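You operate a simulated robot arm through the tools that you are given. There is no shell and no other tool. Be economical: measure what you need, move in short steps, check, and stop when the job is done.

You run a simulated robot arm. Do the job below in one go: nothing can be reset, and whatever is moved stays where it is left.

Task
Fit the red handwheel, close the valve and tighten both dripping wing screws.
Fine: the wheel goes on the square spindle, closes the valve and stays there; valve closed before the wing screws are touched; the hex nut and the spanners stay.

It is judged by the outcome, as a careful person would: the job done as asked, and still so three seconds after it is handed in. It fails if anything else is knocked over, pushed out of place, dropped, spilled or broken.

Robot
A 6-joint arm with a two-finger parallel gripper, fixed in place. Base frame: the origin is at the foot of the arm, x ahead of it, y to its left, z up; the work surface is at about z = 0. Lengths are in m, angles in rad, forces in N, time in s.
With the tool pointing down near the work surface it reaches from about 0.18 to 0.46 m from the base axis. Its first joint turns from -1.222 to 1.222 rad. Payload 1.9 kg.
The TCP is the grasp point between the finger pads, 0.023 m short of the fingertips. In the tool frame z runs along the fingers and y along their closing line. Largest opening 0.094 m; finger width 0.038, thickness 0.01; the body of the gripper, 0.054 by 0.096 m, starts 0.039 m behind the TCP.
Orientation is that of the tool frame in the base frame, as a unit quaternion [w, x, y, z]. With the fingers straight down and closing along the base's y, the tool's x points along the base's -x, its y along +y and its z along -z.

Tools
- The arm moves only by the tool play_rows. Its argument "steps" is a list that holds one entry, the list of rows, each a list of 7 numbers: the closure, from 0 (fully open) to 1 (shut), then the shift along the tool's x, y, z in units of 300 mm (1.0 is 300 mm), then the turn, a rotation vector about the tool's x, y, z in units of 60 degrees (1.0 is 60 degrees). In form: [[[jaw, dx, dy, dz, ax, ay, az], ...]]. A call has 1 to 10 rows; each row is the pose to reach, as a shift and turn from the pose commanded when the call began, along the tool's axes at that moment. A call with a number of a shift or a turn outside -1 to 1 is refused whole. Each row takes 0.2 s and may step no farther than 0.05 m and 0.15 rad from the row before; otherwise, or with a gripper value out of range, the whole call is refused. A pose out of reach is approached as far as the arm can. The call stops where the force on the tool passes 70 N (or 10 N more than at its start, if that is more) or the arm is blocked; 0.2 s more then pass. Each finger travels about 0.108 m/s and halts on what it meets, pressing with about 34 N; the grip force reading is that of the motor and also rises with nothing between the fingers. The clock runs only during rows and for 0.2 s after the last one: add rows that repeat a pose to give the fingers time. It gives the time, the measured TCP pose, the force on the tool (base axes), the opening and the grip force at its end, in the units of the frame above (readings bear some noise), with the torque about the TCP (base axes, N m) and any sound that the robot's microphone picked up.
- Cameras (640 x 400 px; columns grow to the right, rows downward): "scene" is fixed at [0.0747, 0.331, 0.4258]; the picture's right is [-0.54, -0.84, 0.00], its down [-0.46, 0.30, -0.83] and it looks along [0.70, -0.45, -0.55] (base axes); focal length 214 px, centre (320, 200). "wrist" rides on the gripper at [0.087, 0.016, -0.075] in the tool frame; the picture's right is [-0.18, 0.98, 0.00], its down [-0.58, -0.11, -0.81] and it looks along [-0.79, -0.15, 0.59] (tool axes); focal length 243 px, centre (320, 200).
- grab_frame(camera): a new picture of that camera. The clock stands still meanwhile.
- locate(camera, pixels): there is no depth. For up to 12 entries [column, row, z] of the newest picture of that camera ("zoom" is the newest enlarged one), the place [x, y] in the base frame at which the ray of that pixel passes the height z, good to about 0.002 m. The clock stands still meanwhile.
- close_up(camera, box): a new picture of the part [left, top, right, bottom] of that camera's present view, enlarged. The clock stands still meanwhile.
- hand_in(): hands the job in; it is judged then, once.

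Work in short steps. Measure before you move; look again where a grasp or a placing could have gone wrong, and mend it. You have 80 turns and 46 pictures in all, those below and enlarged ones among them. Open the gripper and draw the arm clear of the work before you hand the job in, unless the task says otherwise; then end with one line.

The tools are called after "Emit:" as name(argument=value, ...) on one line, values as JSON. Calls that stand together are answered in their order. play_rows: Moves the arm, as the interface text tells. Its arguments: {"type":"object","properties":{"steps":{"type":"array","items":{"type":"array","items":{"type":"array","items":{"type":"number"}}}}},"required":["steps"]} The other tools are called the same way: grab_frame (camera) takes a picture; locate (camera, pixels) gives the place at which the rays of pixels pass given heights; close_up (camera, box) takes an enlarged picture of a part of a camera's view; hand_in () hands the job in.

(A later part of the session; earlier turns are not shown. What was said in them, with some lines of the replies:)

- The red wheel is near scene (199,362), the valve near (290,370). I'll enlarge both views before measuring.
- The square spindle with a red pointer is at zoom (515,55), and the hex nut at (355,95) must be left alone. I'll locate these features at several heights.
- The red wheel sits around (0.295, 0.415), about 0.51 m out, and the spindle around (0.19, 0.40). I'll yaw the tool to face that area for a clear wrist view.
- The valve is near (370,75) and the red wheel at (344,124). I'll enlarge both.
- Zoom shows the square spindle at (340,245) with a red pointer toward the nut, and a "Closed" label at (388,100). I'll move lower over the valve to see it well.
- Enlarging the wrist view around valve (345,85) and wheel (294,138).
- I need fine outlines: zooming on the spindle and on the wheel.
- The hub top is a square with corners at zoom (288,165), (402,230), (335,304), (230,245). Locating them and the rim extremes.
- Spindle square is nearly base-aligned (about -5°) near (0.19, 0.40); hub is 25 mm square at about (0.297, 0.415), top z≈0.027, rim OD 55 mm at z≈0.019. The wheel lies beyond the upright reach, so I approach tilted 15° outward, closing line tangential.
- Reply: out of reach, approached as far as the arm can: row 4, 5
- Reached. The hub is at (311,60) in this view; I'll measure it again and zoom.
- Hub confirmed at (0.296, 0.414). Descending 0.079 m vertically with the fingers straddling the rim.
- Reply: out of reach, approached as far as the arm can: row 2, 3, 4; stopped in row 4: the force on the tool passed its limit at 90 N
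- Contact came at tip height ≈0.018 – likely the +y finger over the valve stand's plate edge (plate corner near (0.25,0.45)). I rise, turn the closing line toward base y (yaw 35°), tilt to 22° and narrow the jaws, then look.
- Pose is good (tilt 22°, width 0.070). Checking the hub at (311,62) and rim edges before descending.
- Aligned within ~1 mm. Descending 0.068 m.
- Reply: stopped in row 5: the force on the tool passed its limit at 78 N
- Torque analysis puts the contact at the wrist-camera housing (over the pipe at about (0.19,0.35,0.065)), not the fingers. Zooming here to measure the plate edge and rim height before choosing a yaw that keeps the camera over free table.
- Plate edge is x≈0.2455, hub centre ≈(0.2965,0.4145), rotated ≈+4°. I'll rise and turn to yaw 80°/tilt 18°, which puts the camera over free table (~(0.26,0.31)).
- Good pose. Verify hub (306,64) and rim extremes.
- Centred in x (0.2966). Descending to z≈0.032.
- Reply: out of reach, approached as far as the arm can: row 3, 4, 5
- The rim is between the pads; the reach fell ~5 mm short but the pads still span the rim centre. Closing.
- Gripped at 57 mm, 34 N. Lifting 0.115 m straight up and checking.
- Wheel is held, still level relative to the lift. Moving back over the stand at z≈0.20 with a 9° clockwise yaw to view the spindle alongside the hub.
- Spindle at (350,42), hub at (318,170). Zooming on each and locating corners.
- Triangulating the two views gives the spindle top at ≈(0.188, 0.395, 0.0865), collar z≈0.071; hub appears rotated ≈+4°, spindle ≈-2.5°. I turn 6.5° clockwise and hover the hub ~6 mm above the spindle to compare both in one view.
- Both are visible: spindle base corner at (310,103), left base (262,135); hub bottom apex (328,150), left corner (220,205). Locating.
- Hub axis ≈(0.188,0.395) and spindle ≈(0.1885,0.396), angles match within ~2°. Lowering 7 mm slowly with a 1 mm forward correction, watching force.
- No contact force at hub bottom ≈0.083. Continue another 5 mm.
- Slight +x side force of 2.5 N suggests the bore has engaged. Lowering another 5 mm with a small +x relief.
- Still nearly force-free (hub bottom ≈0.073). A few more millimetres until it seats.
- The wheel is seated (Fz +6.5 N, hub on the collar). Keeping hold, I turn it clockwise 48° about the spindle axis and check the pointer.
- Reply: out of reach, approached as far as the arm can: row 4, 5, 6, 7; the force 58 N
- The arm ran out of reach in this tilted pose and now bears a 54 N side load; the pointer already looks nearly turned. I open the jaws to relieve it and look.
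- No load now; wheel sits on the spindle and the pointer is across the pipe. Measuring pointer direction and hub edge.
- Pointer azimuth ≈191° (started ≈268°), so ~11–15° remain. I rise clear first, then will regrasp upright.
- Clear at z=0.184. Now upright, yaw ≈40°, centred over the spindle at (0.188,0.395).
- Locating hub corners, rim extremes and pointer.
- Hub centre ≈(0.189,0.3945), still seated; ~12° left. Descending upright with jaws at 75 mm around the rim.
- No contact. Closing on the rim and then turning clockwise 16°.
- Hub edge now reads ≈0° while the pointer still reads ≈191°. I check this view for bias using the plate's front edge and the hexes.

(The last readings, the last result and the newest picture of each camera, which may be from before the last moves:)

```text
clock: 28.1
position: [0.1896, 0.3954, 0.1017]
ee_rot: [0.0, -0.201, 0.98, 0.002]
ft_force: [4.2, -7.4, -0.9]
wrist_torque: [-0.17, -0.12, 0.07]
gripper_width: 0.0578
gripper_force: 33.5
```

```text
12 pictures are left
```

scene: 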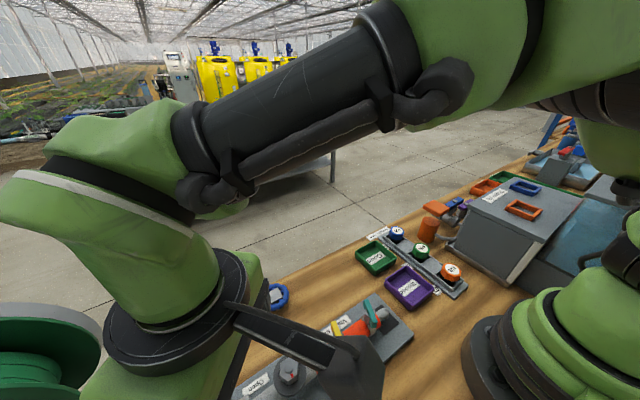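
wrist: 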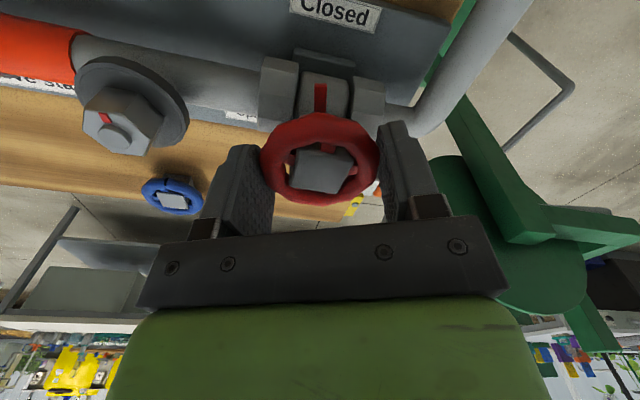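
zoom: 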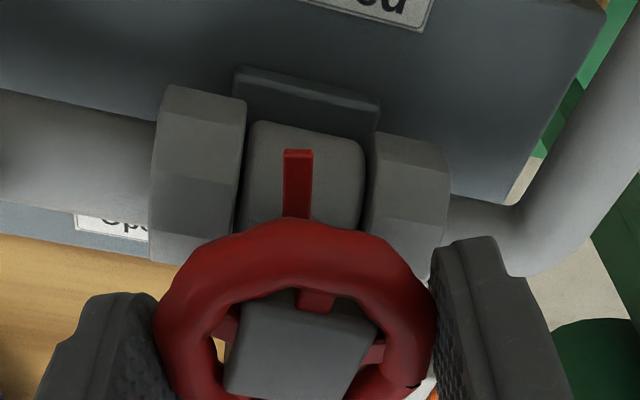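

View is unbiased: pointer is ~11° short of square to the pipe, and the hub seems to have taken up bore slack only (torque small). Turning another 16° clockwise.

Emit:
play_rows(steps=[[[0.6, 0, 0, 0, 0, 0, 0.067], [0.6, 0, 0, 0, 0, 0, 0.133], [0.6, 0, 0, 0, 0, 0, 0.2], [0.6, 0, 0, 0, 0, 0, 0.267], [0.6, 0, 0, 0, 0, 0, 0.267]]])

Emit:
close_up(camera="wrist", box=[220, 20, 440, 190])

```text
clock: 29.3
position: [0.1904, 0.3954, 0.1027]
ee_rot: [-0.001, -0.063, 0.998, 0.003]
ft_force: [8.5, -16.6, 0.4]
wrist_torque: [-0.41, -0.25, 0.5]
gripper_width: 0.0575
gripper_force: 34.4
```

```text
2.35 times, centred on (330, 105) of wrist
```

zoom: 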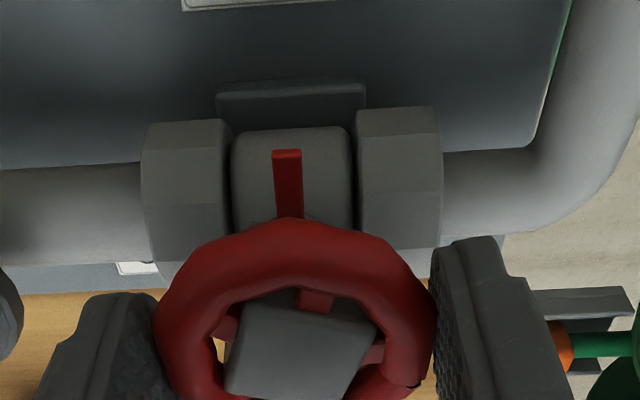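

Torque has risen to 0.5 Nm. Measuring pointer and hub again.

Emit:
locate(camera="zoom", pixels=[[287, 152, 0.068], [290, 216, 0.068], [247, 298, 0.0955], [378, 322, 0.0955], [0, 170, 0.04], [140, 163, 0.04], [218, 93, 0.02], [365, 85, 0.02], [5, 297, 0.0], [155, 290, 0.0]])

```text
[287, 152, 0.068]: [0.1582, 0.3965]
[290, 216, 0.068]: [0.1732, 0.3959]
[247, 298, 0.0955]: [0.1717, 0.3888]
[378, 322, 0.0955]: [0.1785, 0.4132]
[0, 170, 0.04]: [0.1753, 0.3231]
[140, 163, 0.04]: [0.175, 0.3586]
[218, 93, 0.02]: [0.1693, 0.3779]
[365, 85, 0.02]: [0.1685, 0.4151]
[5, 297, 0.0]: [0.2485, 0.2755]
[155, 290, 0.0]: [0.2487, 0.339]
```

Pointer now ≈178°, a 90° turn. One small 6° nudge to confirm it is against its stop.

Emit:
play_rows(steps=[[[0.6, 0, 0, 0, 0, 0, 0.05], [0.6, 0, 0, 0, 0, 0, 0.1], [0.6, 0, 0, 0, 0, 0, 0.1]]])

Emit:
close_up(camera="wrist", box=[220, 20, 440, 190])

Emit:
locate(camera="zoom", pixels=[[287, 152, 0.068], [290, 216, 0.068], [247, 298, 0.0955], [378, 322, 0.0955]])

```text
clock: 30.1
position: [0.1902, 0.395, 0.1021]
ee_rot: [0.0, -0.011, 1.0, 0.002]
ft_force: [9.9, -17.9, -2.8]
wrist_torque: [-0.29, -0.24, 0.93]
gripper_width: 0.0578
gripper_force: 33.8
```

```text
2.35 times, centred on (330, 105) of wrist
```

zoom: 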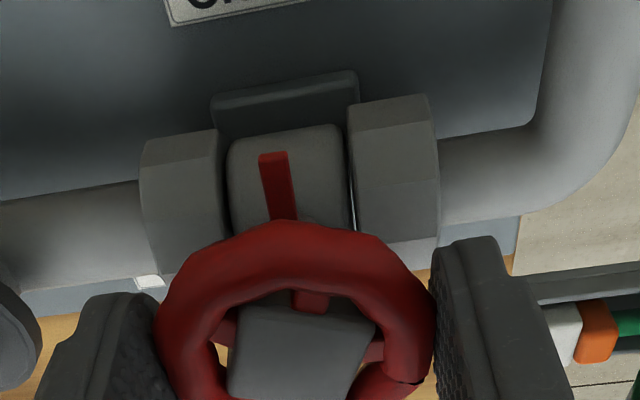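

```text
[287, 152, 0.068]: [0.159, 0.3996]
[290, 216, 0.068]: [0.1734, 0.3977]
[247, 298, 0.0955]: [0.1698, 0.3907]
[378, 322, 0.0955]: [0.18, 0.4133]
```

Torque 0.93 Nm with the pointer square to the pipe: the valve is on its closed stop. Releasing and rising straight up, then looking.

Emit:
play_rows(steps=[[[0.4, 0, 0, 0, 0, 0, 0], [0.2, 0, 0, 0, 0, 0, 0], [0.2, 0, 0, 0, 0, 0, 0], [0.2, 0, 0, -0.08, 0, 0, 0], [0.2, 0, 0, -0.22, 0, 0, 0], [0.2, 0, 0, -0.36, 0, 0, 0], [0.2, 0.03, 0, -0.45, 0, 0, 0], [0.2, 0.03, 0, -0.45, 0, 0, 0]]])

Emit:
grab_frame(camera="wrist")

```text
clock: 31.9
position: [0.1802, 0.3945, 0.2385]
ee_rot: [0.0, -0.012, 1.0, 0.002]
ft_force: [-0.2, -0.5, -0.1]
wrist_torque: [0.01, 0.01, 0.0]
gripper_width: 0.0752
gripper_force: 0.0
```

```text
9 pictures are left
```

wrist: 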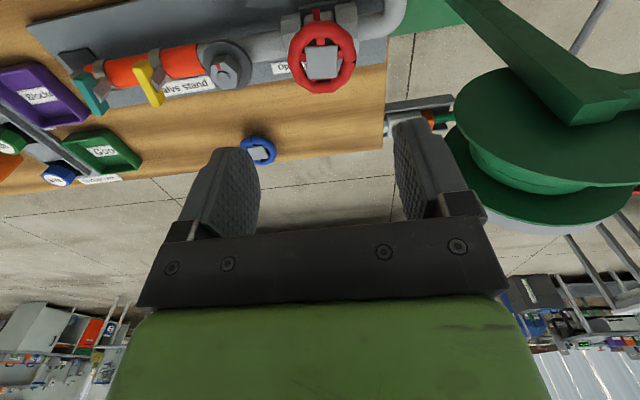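

The wheel is on the spindle with its pointer square to the pipe. Wing screws: yellow near (150,85), teal near (90,93). Zooming on them.

Emit:
close_up(camera="wrist", box=[60, 30, 220, 130])

Emit:
close_up(camera="scene", box=[310, 280, 410, 370])

```text
4.00 times, centred on (140, 80) of wrist
```

zoom: 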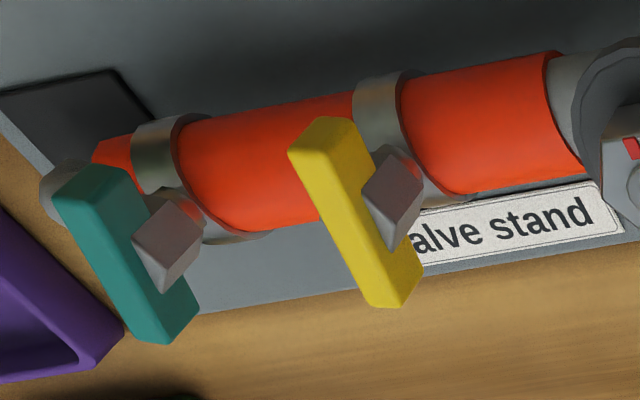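

```text
4.44 times, centred on (360, 325) of scene
```

zoom: 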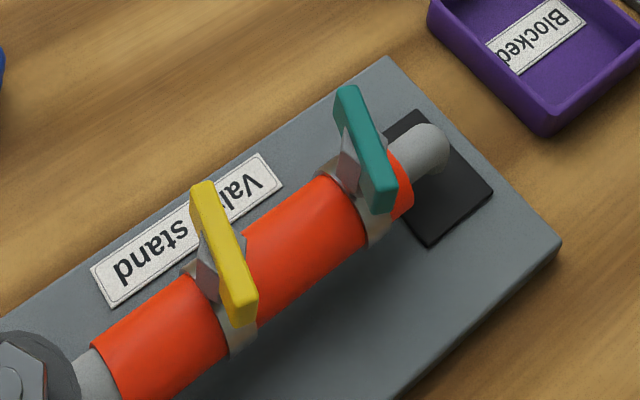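

Locating the wing bars' ends and blocks from both cameras at two heights to triangulate.

Emit:
locate(camera="wrist", pixels=[[142.5, 63.75, 0.04], [142.5, 63.75, 0.08], [156.25, 103.75, 0.04], [156.25, 103.75, 0.08], [83.75, 76.25, 0.04], [83.75, 76.25, 0.08], [101.25, 112.5, 0.04], [101.25, 112.5, 0.08], [158, 77.5, 0.04], [158, 77.5, 0.08], [102, 90, 0.04], [102, 90, 0.08]])

Emit:
locate(camera="scene", pixels=[[333.6, 322.7, 0.04], [333.6, 322.7, 0.08], [342.7, 350.9, 0.04], [342.7, 350.9, 0.08], [366.1, 300.9, 0.04], [366.1, 300.9, 0.08], [374.2, 326.1, 0.04], [374.2, 326.1, 0.08], [334.5, 340.8, 0.04], [334.5, 340.8, 0.08], [366.8, 317.1, 0.04], [366.8, 317.1, 0.08]])

```text
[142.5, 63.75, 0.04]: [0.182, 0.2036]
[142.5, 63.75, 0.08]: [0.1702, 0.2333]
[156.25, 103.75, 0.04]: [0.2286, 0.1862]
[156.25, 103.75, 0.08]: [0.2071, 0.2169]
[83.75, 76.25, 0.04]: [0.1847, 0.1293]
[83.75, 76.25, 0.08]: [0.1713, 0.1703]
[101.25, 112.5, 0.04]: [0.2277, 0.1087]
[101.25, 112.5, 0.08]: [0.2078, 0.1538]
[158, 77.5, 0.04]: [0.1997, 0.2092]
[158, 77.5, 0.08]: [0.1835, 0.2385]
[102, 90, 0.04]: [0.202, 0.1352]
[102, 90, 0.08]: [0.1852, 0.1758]
```

```text
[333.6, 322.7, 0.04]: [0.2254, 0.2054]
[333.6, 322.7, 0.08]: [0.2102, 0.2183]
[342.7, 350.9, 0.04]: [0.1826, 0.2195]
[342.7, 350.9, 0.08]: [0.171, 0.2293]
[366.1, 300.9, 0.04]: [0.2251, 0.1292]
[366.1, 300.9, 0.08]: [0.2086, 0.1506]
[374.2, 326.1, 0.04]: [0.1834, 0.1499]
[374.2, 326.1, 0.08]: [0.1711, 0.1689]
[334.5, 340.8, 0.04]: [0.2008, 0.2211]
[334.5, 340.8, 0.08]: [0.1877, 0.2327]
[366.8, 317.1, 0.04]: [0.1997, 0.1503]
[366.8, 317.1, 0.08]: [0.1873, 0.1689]
```

Triangulation puts both bars horizontal at z≈0.077, near (0.19,0.223) and (0.191,0.158), but the screw axis is unclear. Moving in front of them for a closer look from the -x side.

Emit:
play_rows(steps=[[[0.2, 0, -0.136, 0, 0, 0, 0], [0.2, 0, -0.272, 0, 0, 0, 0], [0.2, -0.01, -0.41, 0, 0, 0, 0], [0.2, -0.02, -0.546, 0, 0, 0, 0], [0.2, -0.033, -0.682, 0, 0, 0, 0], [0.2, -0.033, -0.682, 0.13, 0, 0, 0], [0.2, -0.033, -0.682, 0.262, 0, 0, 0], [0.2, -0.033, -0.682, 0.262, 0, 0, 0]]])

Emit:
close_up(camera="wrist", box=[220, 20, 440, 160])

```text
clock: 33.7
position: [0.1949, 0.1903, 0.1575]
ee_rot: [0.001, -0.01, 1.0, 0.003]
ft_force: [0.2, 0.1, -0.1]
wrist_torque: [-0.01, 0.03, -0.01]
gripper_width: 0.0752
gripper_force: 0.0
```

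```text
2.86 times, centred on (330, 90) of wrist
```

zoom: 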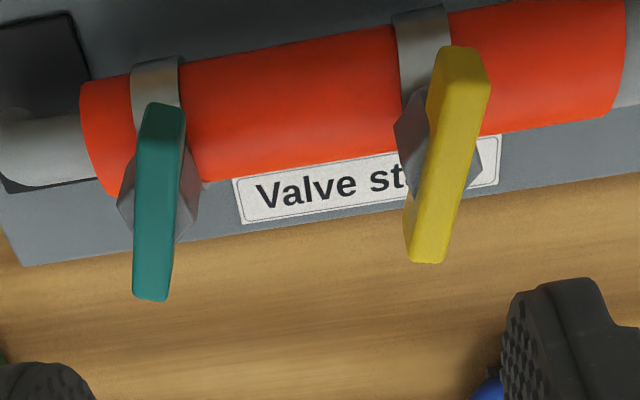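

Now it's clear: each wing bar sits on top of a vertical screw. Locating the bar ends and centres at z≈0.08.

Emit:
locate(camera="zoom", pixels=[[463, 50, 0.08], [423, 262, 0.08], [428, 100, 0.08], [488, 90, 0.08], [165, 104, 0.08], [150, 300, 0.08], [136, 200, 0.08], [182, 190, 0.08], [463, 50, 0.07], [423, 262, 0.07], [165, 104, 0.07], [150, 300, 0.07]])

```text
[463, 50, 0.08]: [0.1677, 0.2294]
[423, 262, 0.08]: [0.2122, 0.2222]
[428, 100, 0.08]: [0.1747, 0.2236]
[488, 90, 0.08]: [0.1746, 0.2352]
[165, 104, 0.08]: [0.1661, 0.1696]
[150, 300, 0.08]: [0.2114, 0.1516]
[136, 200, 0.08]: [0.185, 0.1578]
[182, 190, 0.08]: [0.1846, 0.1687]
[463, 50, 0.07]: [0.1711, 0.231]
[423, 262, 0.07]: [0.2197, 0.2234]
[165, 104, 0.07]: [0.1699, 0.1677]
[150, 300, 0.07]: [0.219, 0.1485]
```

Bars: yellow centre ≈(0.189,0.225) at -9°, teal ≈(0.189,0.161) at -22°, tops z≈0.083. I line up on the yellow one (yaw -9°, jaws 47 mm) and descend so the tips are at z≈0.076, above the lug.

Emit:
play_rows(steps=[[[0.35, 0.01, 0.06, 0, 0, 0, 0.067], [0.5, 0.02, 0.1167, 0, 0, 0, 0.133], [0.5, 0.02, 0.1167, 0.0917, 0, 0, 0.133], [0.5, 0.02, 0.1167, 0.15, 0, 0, 0.133], [0.5, 0.02, 0.1167, 0.195, 0, 0, 0.133], [0.5, 0.02, 0.1167, 0.195, 0, 0, 0.133]]])

Emit:
close_up(camera="wrist", box=[200, 40, 440, 220])

```text
clock: 35.1
position: [0.1882, 0.2261, 0.099]
ee_rot: [-0.001, 0.059, 0.998, 0.003]
ft_force: [-0.2, 0.3, 0.3]
wrist_torque: [0.01, 0.01, 0.01]
gripper_width: 0.0471
gripper_force: 0.1
```

```text
2.22 times, centred on (320, 130) of wrist
```

zoom: 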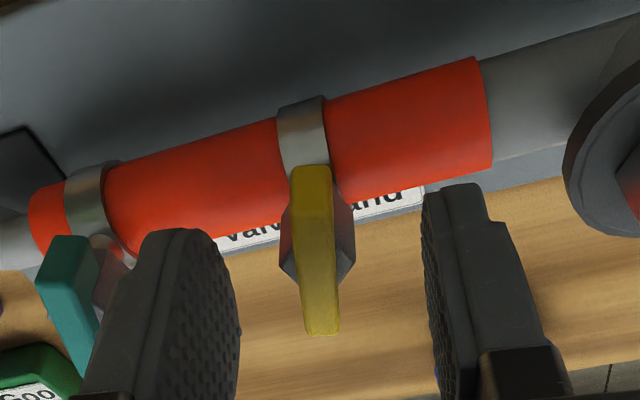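

The yellow bar is between the fingers. Closing on it.

Emit:
play_rows(steps=[[[0.75, 0, 0, 0, 0, 0, 0], [1.0, 0, 0, 0, 0, 0, 0], [1.0, 0, 0, 0, 0, 0, 0]]])

```text
clock: 35.9
position: [0.1884, 0.2256, 0.0983]
ee_rot: [-0.001, 0.059, 0.998, 0.002]
ft_force: [1.8, -14.8, 4.7]
wrist_torque: [-0.43, 0.1, -0.01]
gripper_width: 0.0181
gripper_force: 45.3
```

Stopped at 18 mm with -15 N in y: probably off-centre and touching the lug below the bar. I reopen, rise 3 mm, shift 3 mm to -y and close again.

Emit:
play_rows(steps=[[[0.7, 0, 0, 0, 0, 0, 0], [0.7, 0, -0.01, -0.01, 0, 0, 0], [1.0, 0, -0.01, -0.01, 0, 0, 0], [1.0, 0, -0.01, -0.01, 0, 0, 0], [1.0, 0, -0.01, -0.01, 0, 0, 0]]])

Emit:
close_up(camera="wrist", box=[200, 40, 440, 220])

```text
clock: 37.1
position: [0.1884, 0.2246, 0.1017]
ee_rot: [0.002, 0.057, 0.998, 0.006]
ft_force: [-0.4, 48.6, -28.5]
wrist_torque: [0.83, 0.37, 0.07]
gripper_width: 0.0181
gripper_force: 45.3
```

```text
2.22 times, centred on (320, 130) of wrist
```

zoom: 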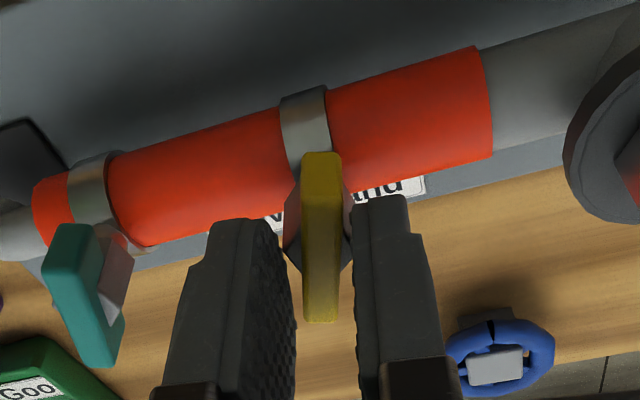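

Fingers hold something 18 mm wide below the bar (the grey hub), with a 49 N side load. Measuring the bar in this view to get its height.

Emit:
locate(camera="zoom", pixels=[[322, 154, 0.08], [322, 154, 0.09], [320, 320, 0.08], [320, 320, 0.09], [320, 320, 0.1], [303, 240, 0.09], [343, 235, 0.09], [285, 240, 0.075], [352, 215, 0.075], [68, 226, 0.08], [100, 365, 0.08], [100, 365, 0.09]])

Emit:
play_rows(steps=[[[0.6, 0, 0, 0, 0, 0, 0], [0.5, 0, 0, 0, 0, 0, 0], [0.5, 0, 0, 0, 0, 0, 0]]])

```text
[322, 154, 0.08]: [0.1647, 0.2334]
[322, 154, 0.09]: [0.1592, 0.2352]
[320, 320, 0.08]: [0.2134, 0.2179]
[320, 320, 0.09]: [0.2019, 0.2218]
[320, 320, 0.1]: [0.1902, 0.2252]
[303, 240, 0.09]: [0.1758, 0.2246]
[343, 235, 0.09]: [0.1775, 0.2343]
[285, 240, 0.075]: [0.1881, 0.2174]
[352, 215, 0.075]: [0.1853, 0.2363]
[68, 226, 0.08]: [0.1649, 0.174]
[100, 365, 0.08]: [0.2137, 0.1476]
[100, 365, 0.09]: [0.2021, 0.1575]
```

```text
clock: 37.9
position: [0.1886, 0.2216, 0.103]
ee_rot: [0.0, 0.059, 0.998, 0.003]
ft_force: [0.3, -0.2, 0.6]
wrist_torque: [-0.02, 0.01, 0.01]
gripper_width: 0.0474
gripper_force: 0.0
```

Released without load. The bar reads about -17°, while I was gripping at -7°, so the pads were skewed on it. I re-align: 10° further clockwise, y back to 0.225, then close.

Emit:
play_rows(steps=[[[0.5, 0, 0.0125, 0, 0, 0, 0.085], [0.5, 0, 0.0125, 0.01, 0, 0, 0.17], [0.75, 0, 0.0125, 0.01, 0, 0, 0.17], [1.0, 0, 0.0125, 0.01, 0, 0, 0.17], [1.0, 0, 0.0125, 0.01, 0, 0, 0.17]]])

```text
clock: 39.1
position: [0.1897, 0.2257, 0.098]
ee_rot: [-0.002, 0.148, 0.989, 0.001]
ft_force: [-2.1, -19.1, 11.3]
wrist_torque: [-0.47, 0.24, -0.04]
gripper_width: 0.018
gripper_force: 45.8
```

Still 18 mm at the new angle, so it is the grey hub. I reopen, rise 5.5 mm (tips ≈0.082) and try closing on the bar alone.

Emit:
play_rows(steps=[[[0.6, 0, 0, 0, 0, 0, 0], [0.6, 0, 0, 0, 0, 0, 0], [0.6, 0, -0.003, -0.023, 0, 0, 0], [0.6, 0, -0.003, -0.023, 0, 0, 0], [0.9, 0, -0.003, -0.023, 0, 0, 0], [1.0, 0, -0.003, -0.023, 0, 0, 0], [1.0, 0, -0.003, -0.023, 0, 0, 0]]])

```text
clock: 40.7
position: [0.189, 0.2247, 0.1056]
ee_rot: [-0.002, 0.148, 0.989, 0.002]
ft_force: [-1.0, -9.4, 7.7]
wrist_torque: [-0.23, -0.06, -0.02]
gripper_width: 0.0089
gripper_force: 45.1
```

Width is now 8.9 mm: the bar itself. Turning clockwise 40° in small steps.

Emit:
play_rows(steps=[[[1.0, 0, -0.003, 0, 0, 0, 0], [1.0, 0, -0.003, 0, 0, 0, 0.133], [1.0, 0, -0.003, 0, 0, 0, 0.267], [1.0, 0, -0.003, 0, 0, 0, 0.4], [1.0, 0, -0.003, 0, 0, 0, 0.533], [1.0, 0, -0.003, 0, 0, 0, 0.667], [1.0, 0, -0.003, 0, 0, 0, 0.667]]])

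```text
clock: 42.3
position: [0.1889, 0.2253, 0.1069]
ee_rot: [-0.001, 0.477, 0.879, 0.006]
ft_force: [2.2, 41.1, -29.1]
wrist_torque: [0.85, 0.07, 0.02]
gripper_width: 0.0088
gripper_force: 45.0
```

Turned 40° with almost no torque, only a side load from sub-millimetre misalignment. I correct that slightly and turn another 48°.

Emit:
play_rows(steps=[[[1.0, 0.0022, 0.0015, 0.002, 0, 0, 0], [1.0, 0.0022, 0.0015, 0.002, 0, 0, 0.133], [1.0, 0.0022, 0.0015, 0.002, 0, 0, 0.267], [1.0, 0.0022, 0.0015, 0.002, 0, 0, 0.4], [1.0, 0.0022, 0.0015, 0.002, 0, 0, 0.533], [1.0, 0.0022, 0.0015, 0.002, 0, 0, 0.667], [1.0, 0.0022, 0.0015, 0.002, 0, 0, 0.8], [1.0, 0.0022, 0.0015, 0.002, 0, 0, 0.8]]])

Emit:
close_up(camera="scene", box=[290, 270, 430, 370])

```text
clock: 44.1
position: [0.1893, 0.2273, 0.1054]
ee_rot: [-0.003, 0.791, 0.612, 0.007]
ft_force: [39.4, 2.7, 20.3]
wrist_torque: [-0.31, -0.57, 1.88]
gripper_width: 0.0166
gripper_force: 44.9
```

```text
4.00 times, centred on (360, 320) of scene
```

zoom: 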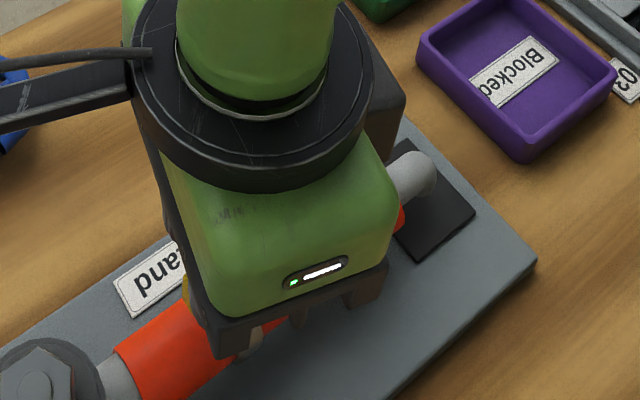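

Torque jumped to 1.9 Nm and the jaws were wedged open: the yellow screw is against its stop. Backing off 10°, opening and rising.

Emit:
play_rows(steps=[[[1.0, 0, 0, 0, 0, 0, -0.1], [0.7, 0, 0, 0, 0, 0, -0.17], [0.5, 0, 0, 0, 0, 0, -0.17], [0.5, 0, 0, -0.06, 0, 0, -0.17], [0.5, 0, 0, -0.12, 0, 0, -0.17], [0.5, 0, 0, -0.17, 0, 0, -0.17], [0.5, 0, 0, -0.17, 0, 0, -0.17]]])

```text
clock: 45.7
position: [0.1871, 0.2248, 0.1572]
ee_rot: [-0.003, 0.735, 0.678, 0.002]
ft_force: [0.5, -0.2, 0.3]
wrist_torque: [0.0, -0.03, 0.01]
gripper_width: 0.047
gripper_force: 0.0
```

Clear. Moving over the teal screw at height and turning back counter-clockwise 60°.

Emit:
play_rows(steps=[[[0.5, -0.04, 0.005, 0, 0, 0, -0.125], [0.5, -0.08, 0.01, 0, 0, 0, -0.25], [0.5, -0.12, 0.015, 0, 0, 0, -0.375], [0.5, -0.16, 0.02, 0, 0, 0, -0.5], [0.5, -0.2127, 0.024, 0, 0, 0, -0.625], [0.5, -0.2127, 0.024, 0, 0, 0, -0.75], [0.5, -0.2127, 0.024, 0, 0, 0, -0.875], [0.5, -0.2127, 0.024, 0, 0, 0, -1.0], [0.5, -0.2127, 0.024, 0, 0, 0, -1.0]]])

Emit:
close_up(camera="wrist", box=[230, 0, 450, 140])

```text
clock: 47.7
position: [0.1906, 0.1618, 0.1552]
ee_rot: [-0.002, 0.297, 0.955, 0.002]
ft_force: [0.4, -1.0, 1.3]
wrist_torque: [-0.03, -0.02, 0.0]
gripper_width: 0.0472
gripper_force: 0.1
```

```text
2.86 times, centred on (340, 70) of wrist
```

zoom: 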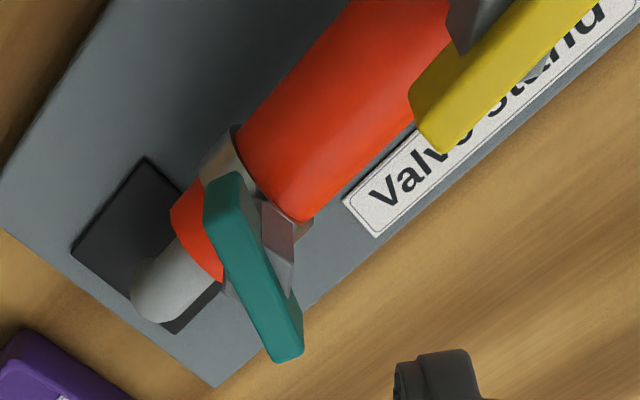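

The yellow bar now lies along the pipe. Locating the teal bar ends (zoom (222,178) and (287,358)) and the yellow bar edge.

Emit:
locate(camera="zoom", pixels=[[224, 176, 0.086], [287, 358, 0.086], [207, 200, 0.086], [272, 360, 0.086], [237, 173, 0.086], [302, 350, 0.086], [412, 92, 0.086], [530, 0, 0.086], [442, 152, 0.086], [600, 22, 0.086]])

```text
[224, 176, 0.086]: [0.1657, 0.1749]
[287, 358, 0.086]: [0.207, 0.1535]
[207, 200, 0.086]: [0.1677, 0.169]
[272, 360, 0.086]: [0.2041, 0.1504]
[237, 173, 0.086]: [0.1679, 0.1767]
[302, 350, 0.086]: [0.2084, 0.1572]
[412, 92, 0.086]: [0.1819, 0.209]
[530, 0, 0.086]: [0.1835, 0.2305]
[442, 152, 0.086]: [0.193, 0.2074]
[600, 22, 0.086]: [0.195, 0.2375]
```

Yellow centre/angle confirm ≈-94° (turned ~80° to the stop). Teal is at -27°, centre ≈(0.189,0.162). Aligning, descending to TCP z≈0.106 and closing.

Emit:
play_rows(steps=[[[0.5, 0.0047, -0.0025, 0, 0, 0, -0.125], [0.5, 0.0047, -0.0025, 0.07, 0, 0, -0.125], [0.5, 0.0047, -0.0025, 0.13, 0, 0, -0.125], [0.5, 0.0047, -0.0025, 0.165, 0, 0, -0.125], [0.5, 0.0047, -0.0025, 0.165, 0, 0, -0.125], [0.75, 0.0047, -0.0025, 0.165, 0, 0, -0.125], [1.0, 0.0047, -0.0025, 0.165, 0, 0, -0.125], [1.0, 0.0047, -0.0025, 0.165, 0, 0, -0.125]]])

```text
clock: 49.5
position: [0.188, 0.1609, 0.1067]
ee_rot: [-0.001, 0.236, 0.972, 0.002]
ft_force: [-1.8, -2.9, -6.4]
wrist_torque: [-0.02, 0.15, -0.01]
gripper_width: 0.0088
gripper_force: 45.5
```

Holding the teal bar (8.8 mm) with low side load. Turning clockwise 48°.

Emit:
play_rows(steps=[[[1.0, 0, 0, 0.002, 0, 0, 0.133], [1.0, 0, 0, 0.002, 0, 0, 0.267], [1.0, 0, 0, 0.002, 0, 0, 0.4], [1.0, 0, 0, 0.002, 0, 0, 0.533], [1.0, 0, 0, 0.002, 0, 0, 0.667], [1.0, 0, 0, 0.002, 0, 0, 0.8], [1.0, 0, 0, 0.002, 0, 0, 0.8]]])

```text
clock: 51.1
position: [0.1892, 0.1631, 0.1066]
ee_rot: [-0.002, 0.61, 0.792, 0.005]
ft_force: [17.2, -2.0, 6.4]
wrist_torque: [-0.63, -0.53, 0.02]
gripper_width: 0.0088
gripper_force: 45.0
```

Torque is still nil; continuing up to 32° more.

Emit:
play_rows(steps=[[[1.0, 0, 0.001, 0, 0, 0, 0.133], [1.0, 0, 0.001, 0, 0, 0, 0.267], [1.0, 0, 0.001, 0, 0, 0, 0.4], [1.0, 0, 0.001, 0, 0, 0, 0.533], [1.0, 0, 0.001, 0, 0, 0, 0.533]]])

```text
clock: 52.3
position: [0.19, 0.1635, 0.1067]
ee_rot: [-0.003, 0.804, 0.595, 0.006]
ft_force: [25.7, 13.8, 10.1]
wrist_torque: [-0.05, -0.34, 2.01]
gripper_width: 0.0177
gripper_force: 44.6
```

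Torque 2.0 Nm and jaws wedged: teal is at its stop too. Backing off, opening and rising.

Emit:
play_rows(steps=[[[1.0, 0, 0, 0, 0, 0, -0.1], [0.7, 0, 0, 0, 0, 0, -0.2], [0.5, 0, 0, 0, 0, 0, -0.2], [0.5, 0, 0, -0.06, 0, 0, -0.2], [0.5, 0, 0, -0.2, 0, 0, -0.2], [0.5, 0, 0, -0.35, 0, 0, -0.2], [0.3, 0, 0, -0.5, 0, 0, -0.2], [0.0, 0, 0, -0.6, 0, 0, -0.2], [0.0, 0, 0, -0.6, 0, 0, -0.2]]])

```text
clock: 54.3
position: [0.1886, 0.1605, 0.2865]
ee_rot: [-0.002, 0.738, 0.675, 0.002]
ft_force: [0.1, 0.3, -0.2]
wrist_torque: [-0.03, 0.0, 0.01]
gripper_width: 0.0942
gripper_force: 0.1
```

Clear. Moving back to the starting pose region for a final overview.

Emit:
play_rows(steps=[[[0, 0.03, -0.016, -0.04, 0, 0, -0.125], [0, 0.06, -0.032, -0.08, 0, 0, -0.25], [0, 0.09, -0.05, -0.12, 0, 0, -0.375], [0, 0.12, -0.07, -0.16, 0, 0, -0.5], [0, 0.15, -0.09, -0.2, 0, 0, -0.625], [0, 0.18, -0.11, -0.24, 0, 0, -0.75], [0, 0.2, -0.12, -0.27, 0, 0, -0.875], [0, 0.217, -0.13, -0.287, 0, 0, -1.0]]])

Emit:
play_rows(steps=[[[0, 0, 0, 0, 0, 0, -0.125], [0, 0, 0, 0, 0, 0, -0.25], [0, 0, 0, 0, 0, 0, -0.375], [0, 0, 0, 0, 0, 0, -0.5], [0, 0, 0, 0, 0, 0, -0.58], [0, 0, 0, 0, 0, 0, -0.58]]])

Emit:
close_up(camera="wrist", box=[220, 0, 520, 130])

```text
clock: 56.1
position: [0.1543, 0.2281, 0.3737]
ee_rot: [-0.001, 0.302, 0.953, 0.002]
ft_force: [-0.2, 0.4, 0.3]
wrist_torque: [-0.01, -0.03, 0.0]
gripper_width: 0.0939
gripper_force: 0.1
```

```text
clock: 57.5
position: [0.1556, 0.2296, 0.3718]
ee_rot: [0.0, 0.003, 1.0, 0.002]
ft_force: [-0.1, 0.6, 0.8]
wrist_torque: [0.02, 0.05, 0.02]
gripper_width: 0.0943
gripper_force: 0.1
```

```text
2.13 times, centred on (370, 65) of wrist
```

zoom: 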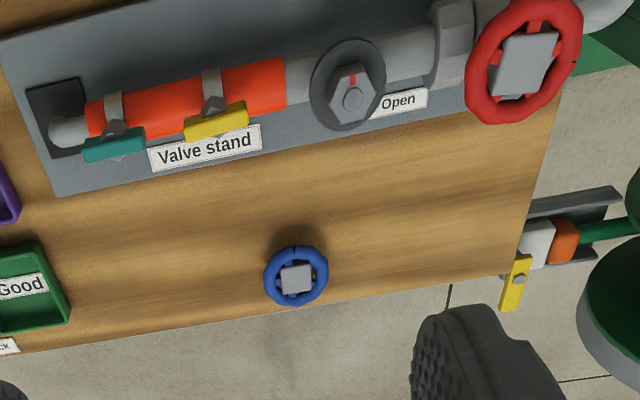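

Final view: both wings lie along the hose, the red wheel sits on the spindle, and the nut and blue wheel are unchanged. The arm is clear with the gripper open, so I'm handing in.

Emit:
hand_in()

```text
The job is handed in.
```

The red handwheel is on the square spindle and the valve is closed against its stop. After that, both wing screws were turned clockwise until they stopped (about 2 Nm each). While reaching for the wheel, the wrist camera bumped the valve stand twice (78–90 N), probably on the hex nut and then the pipe. The nut looks unmoved in the last picture, and I did not touch the spanners.
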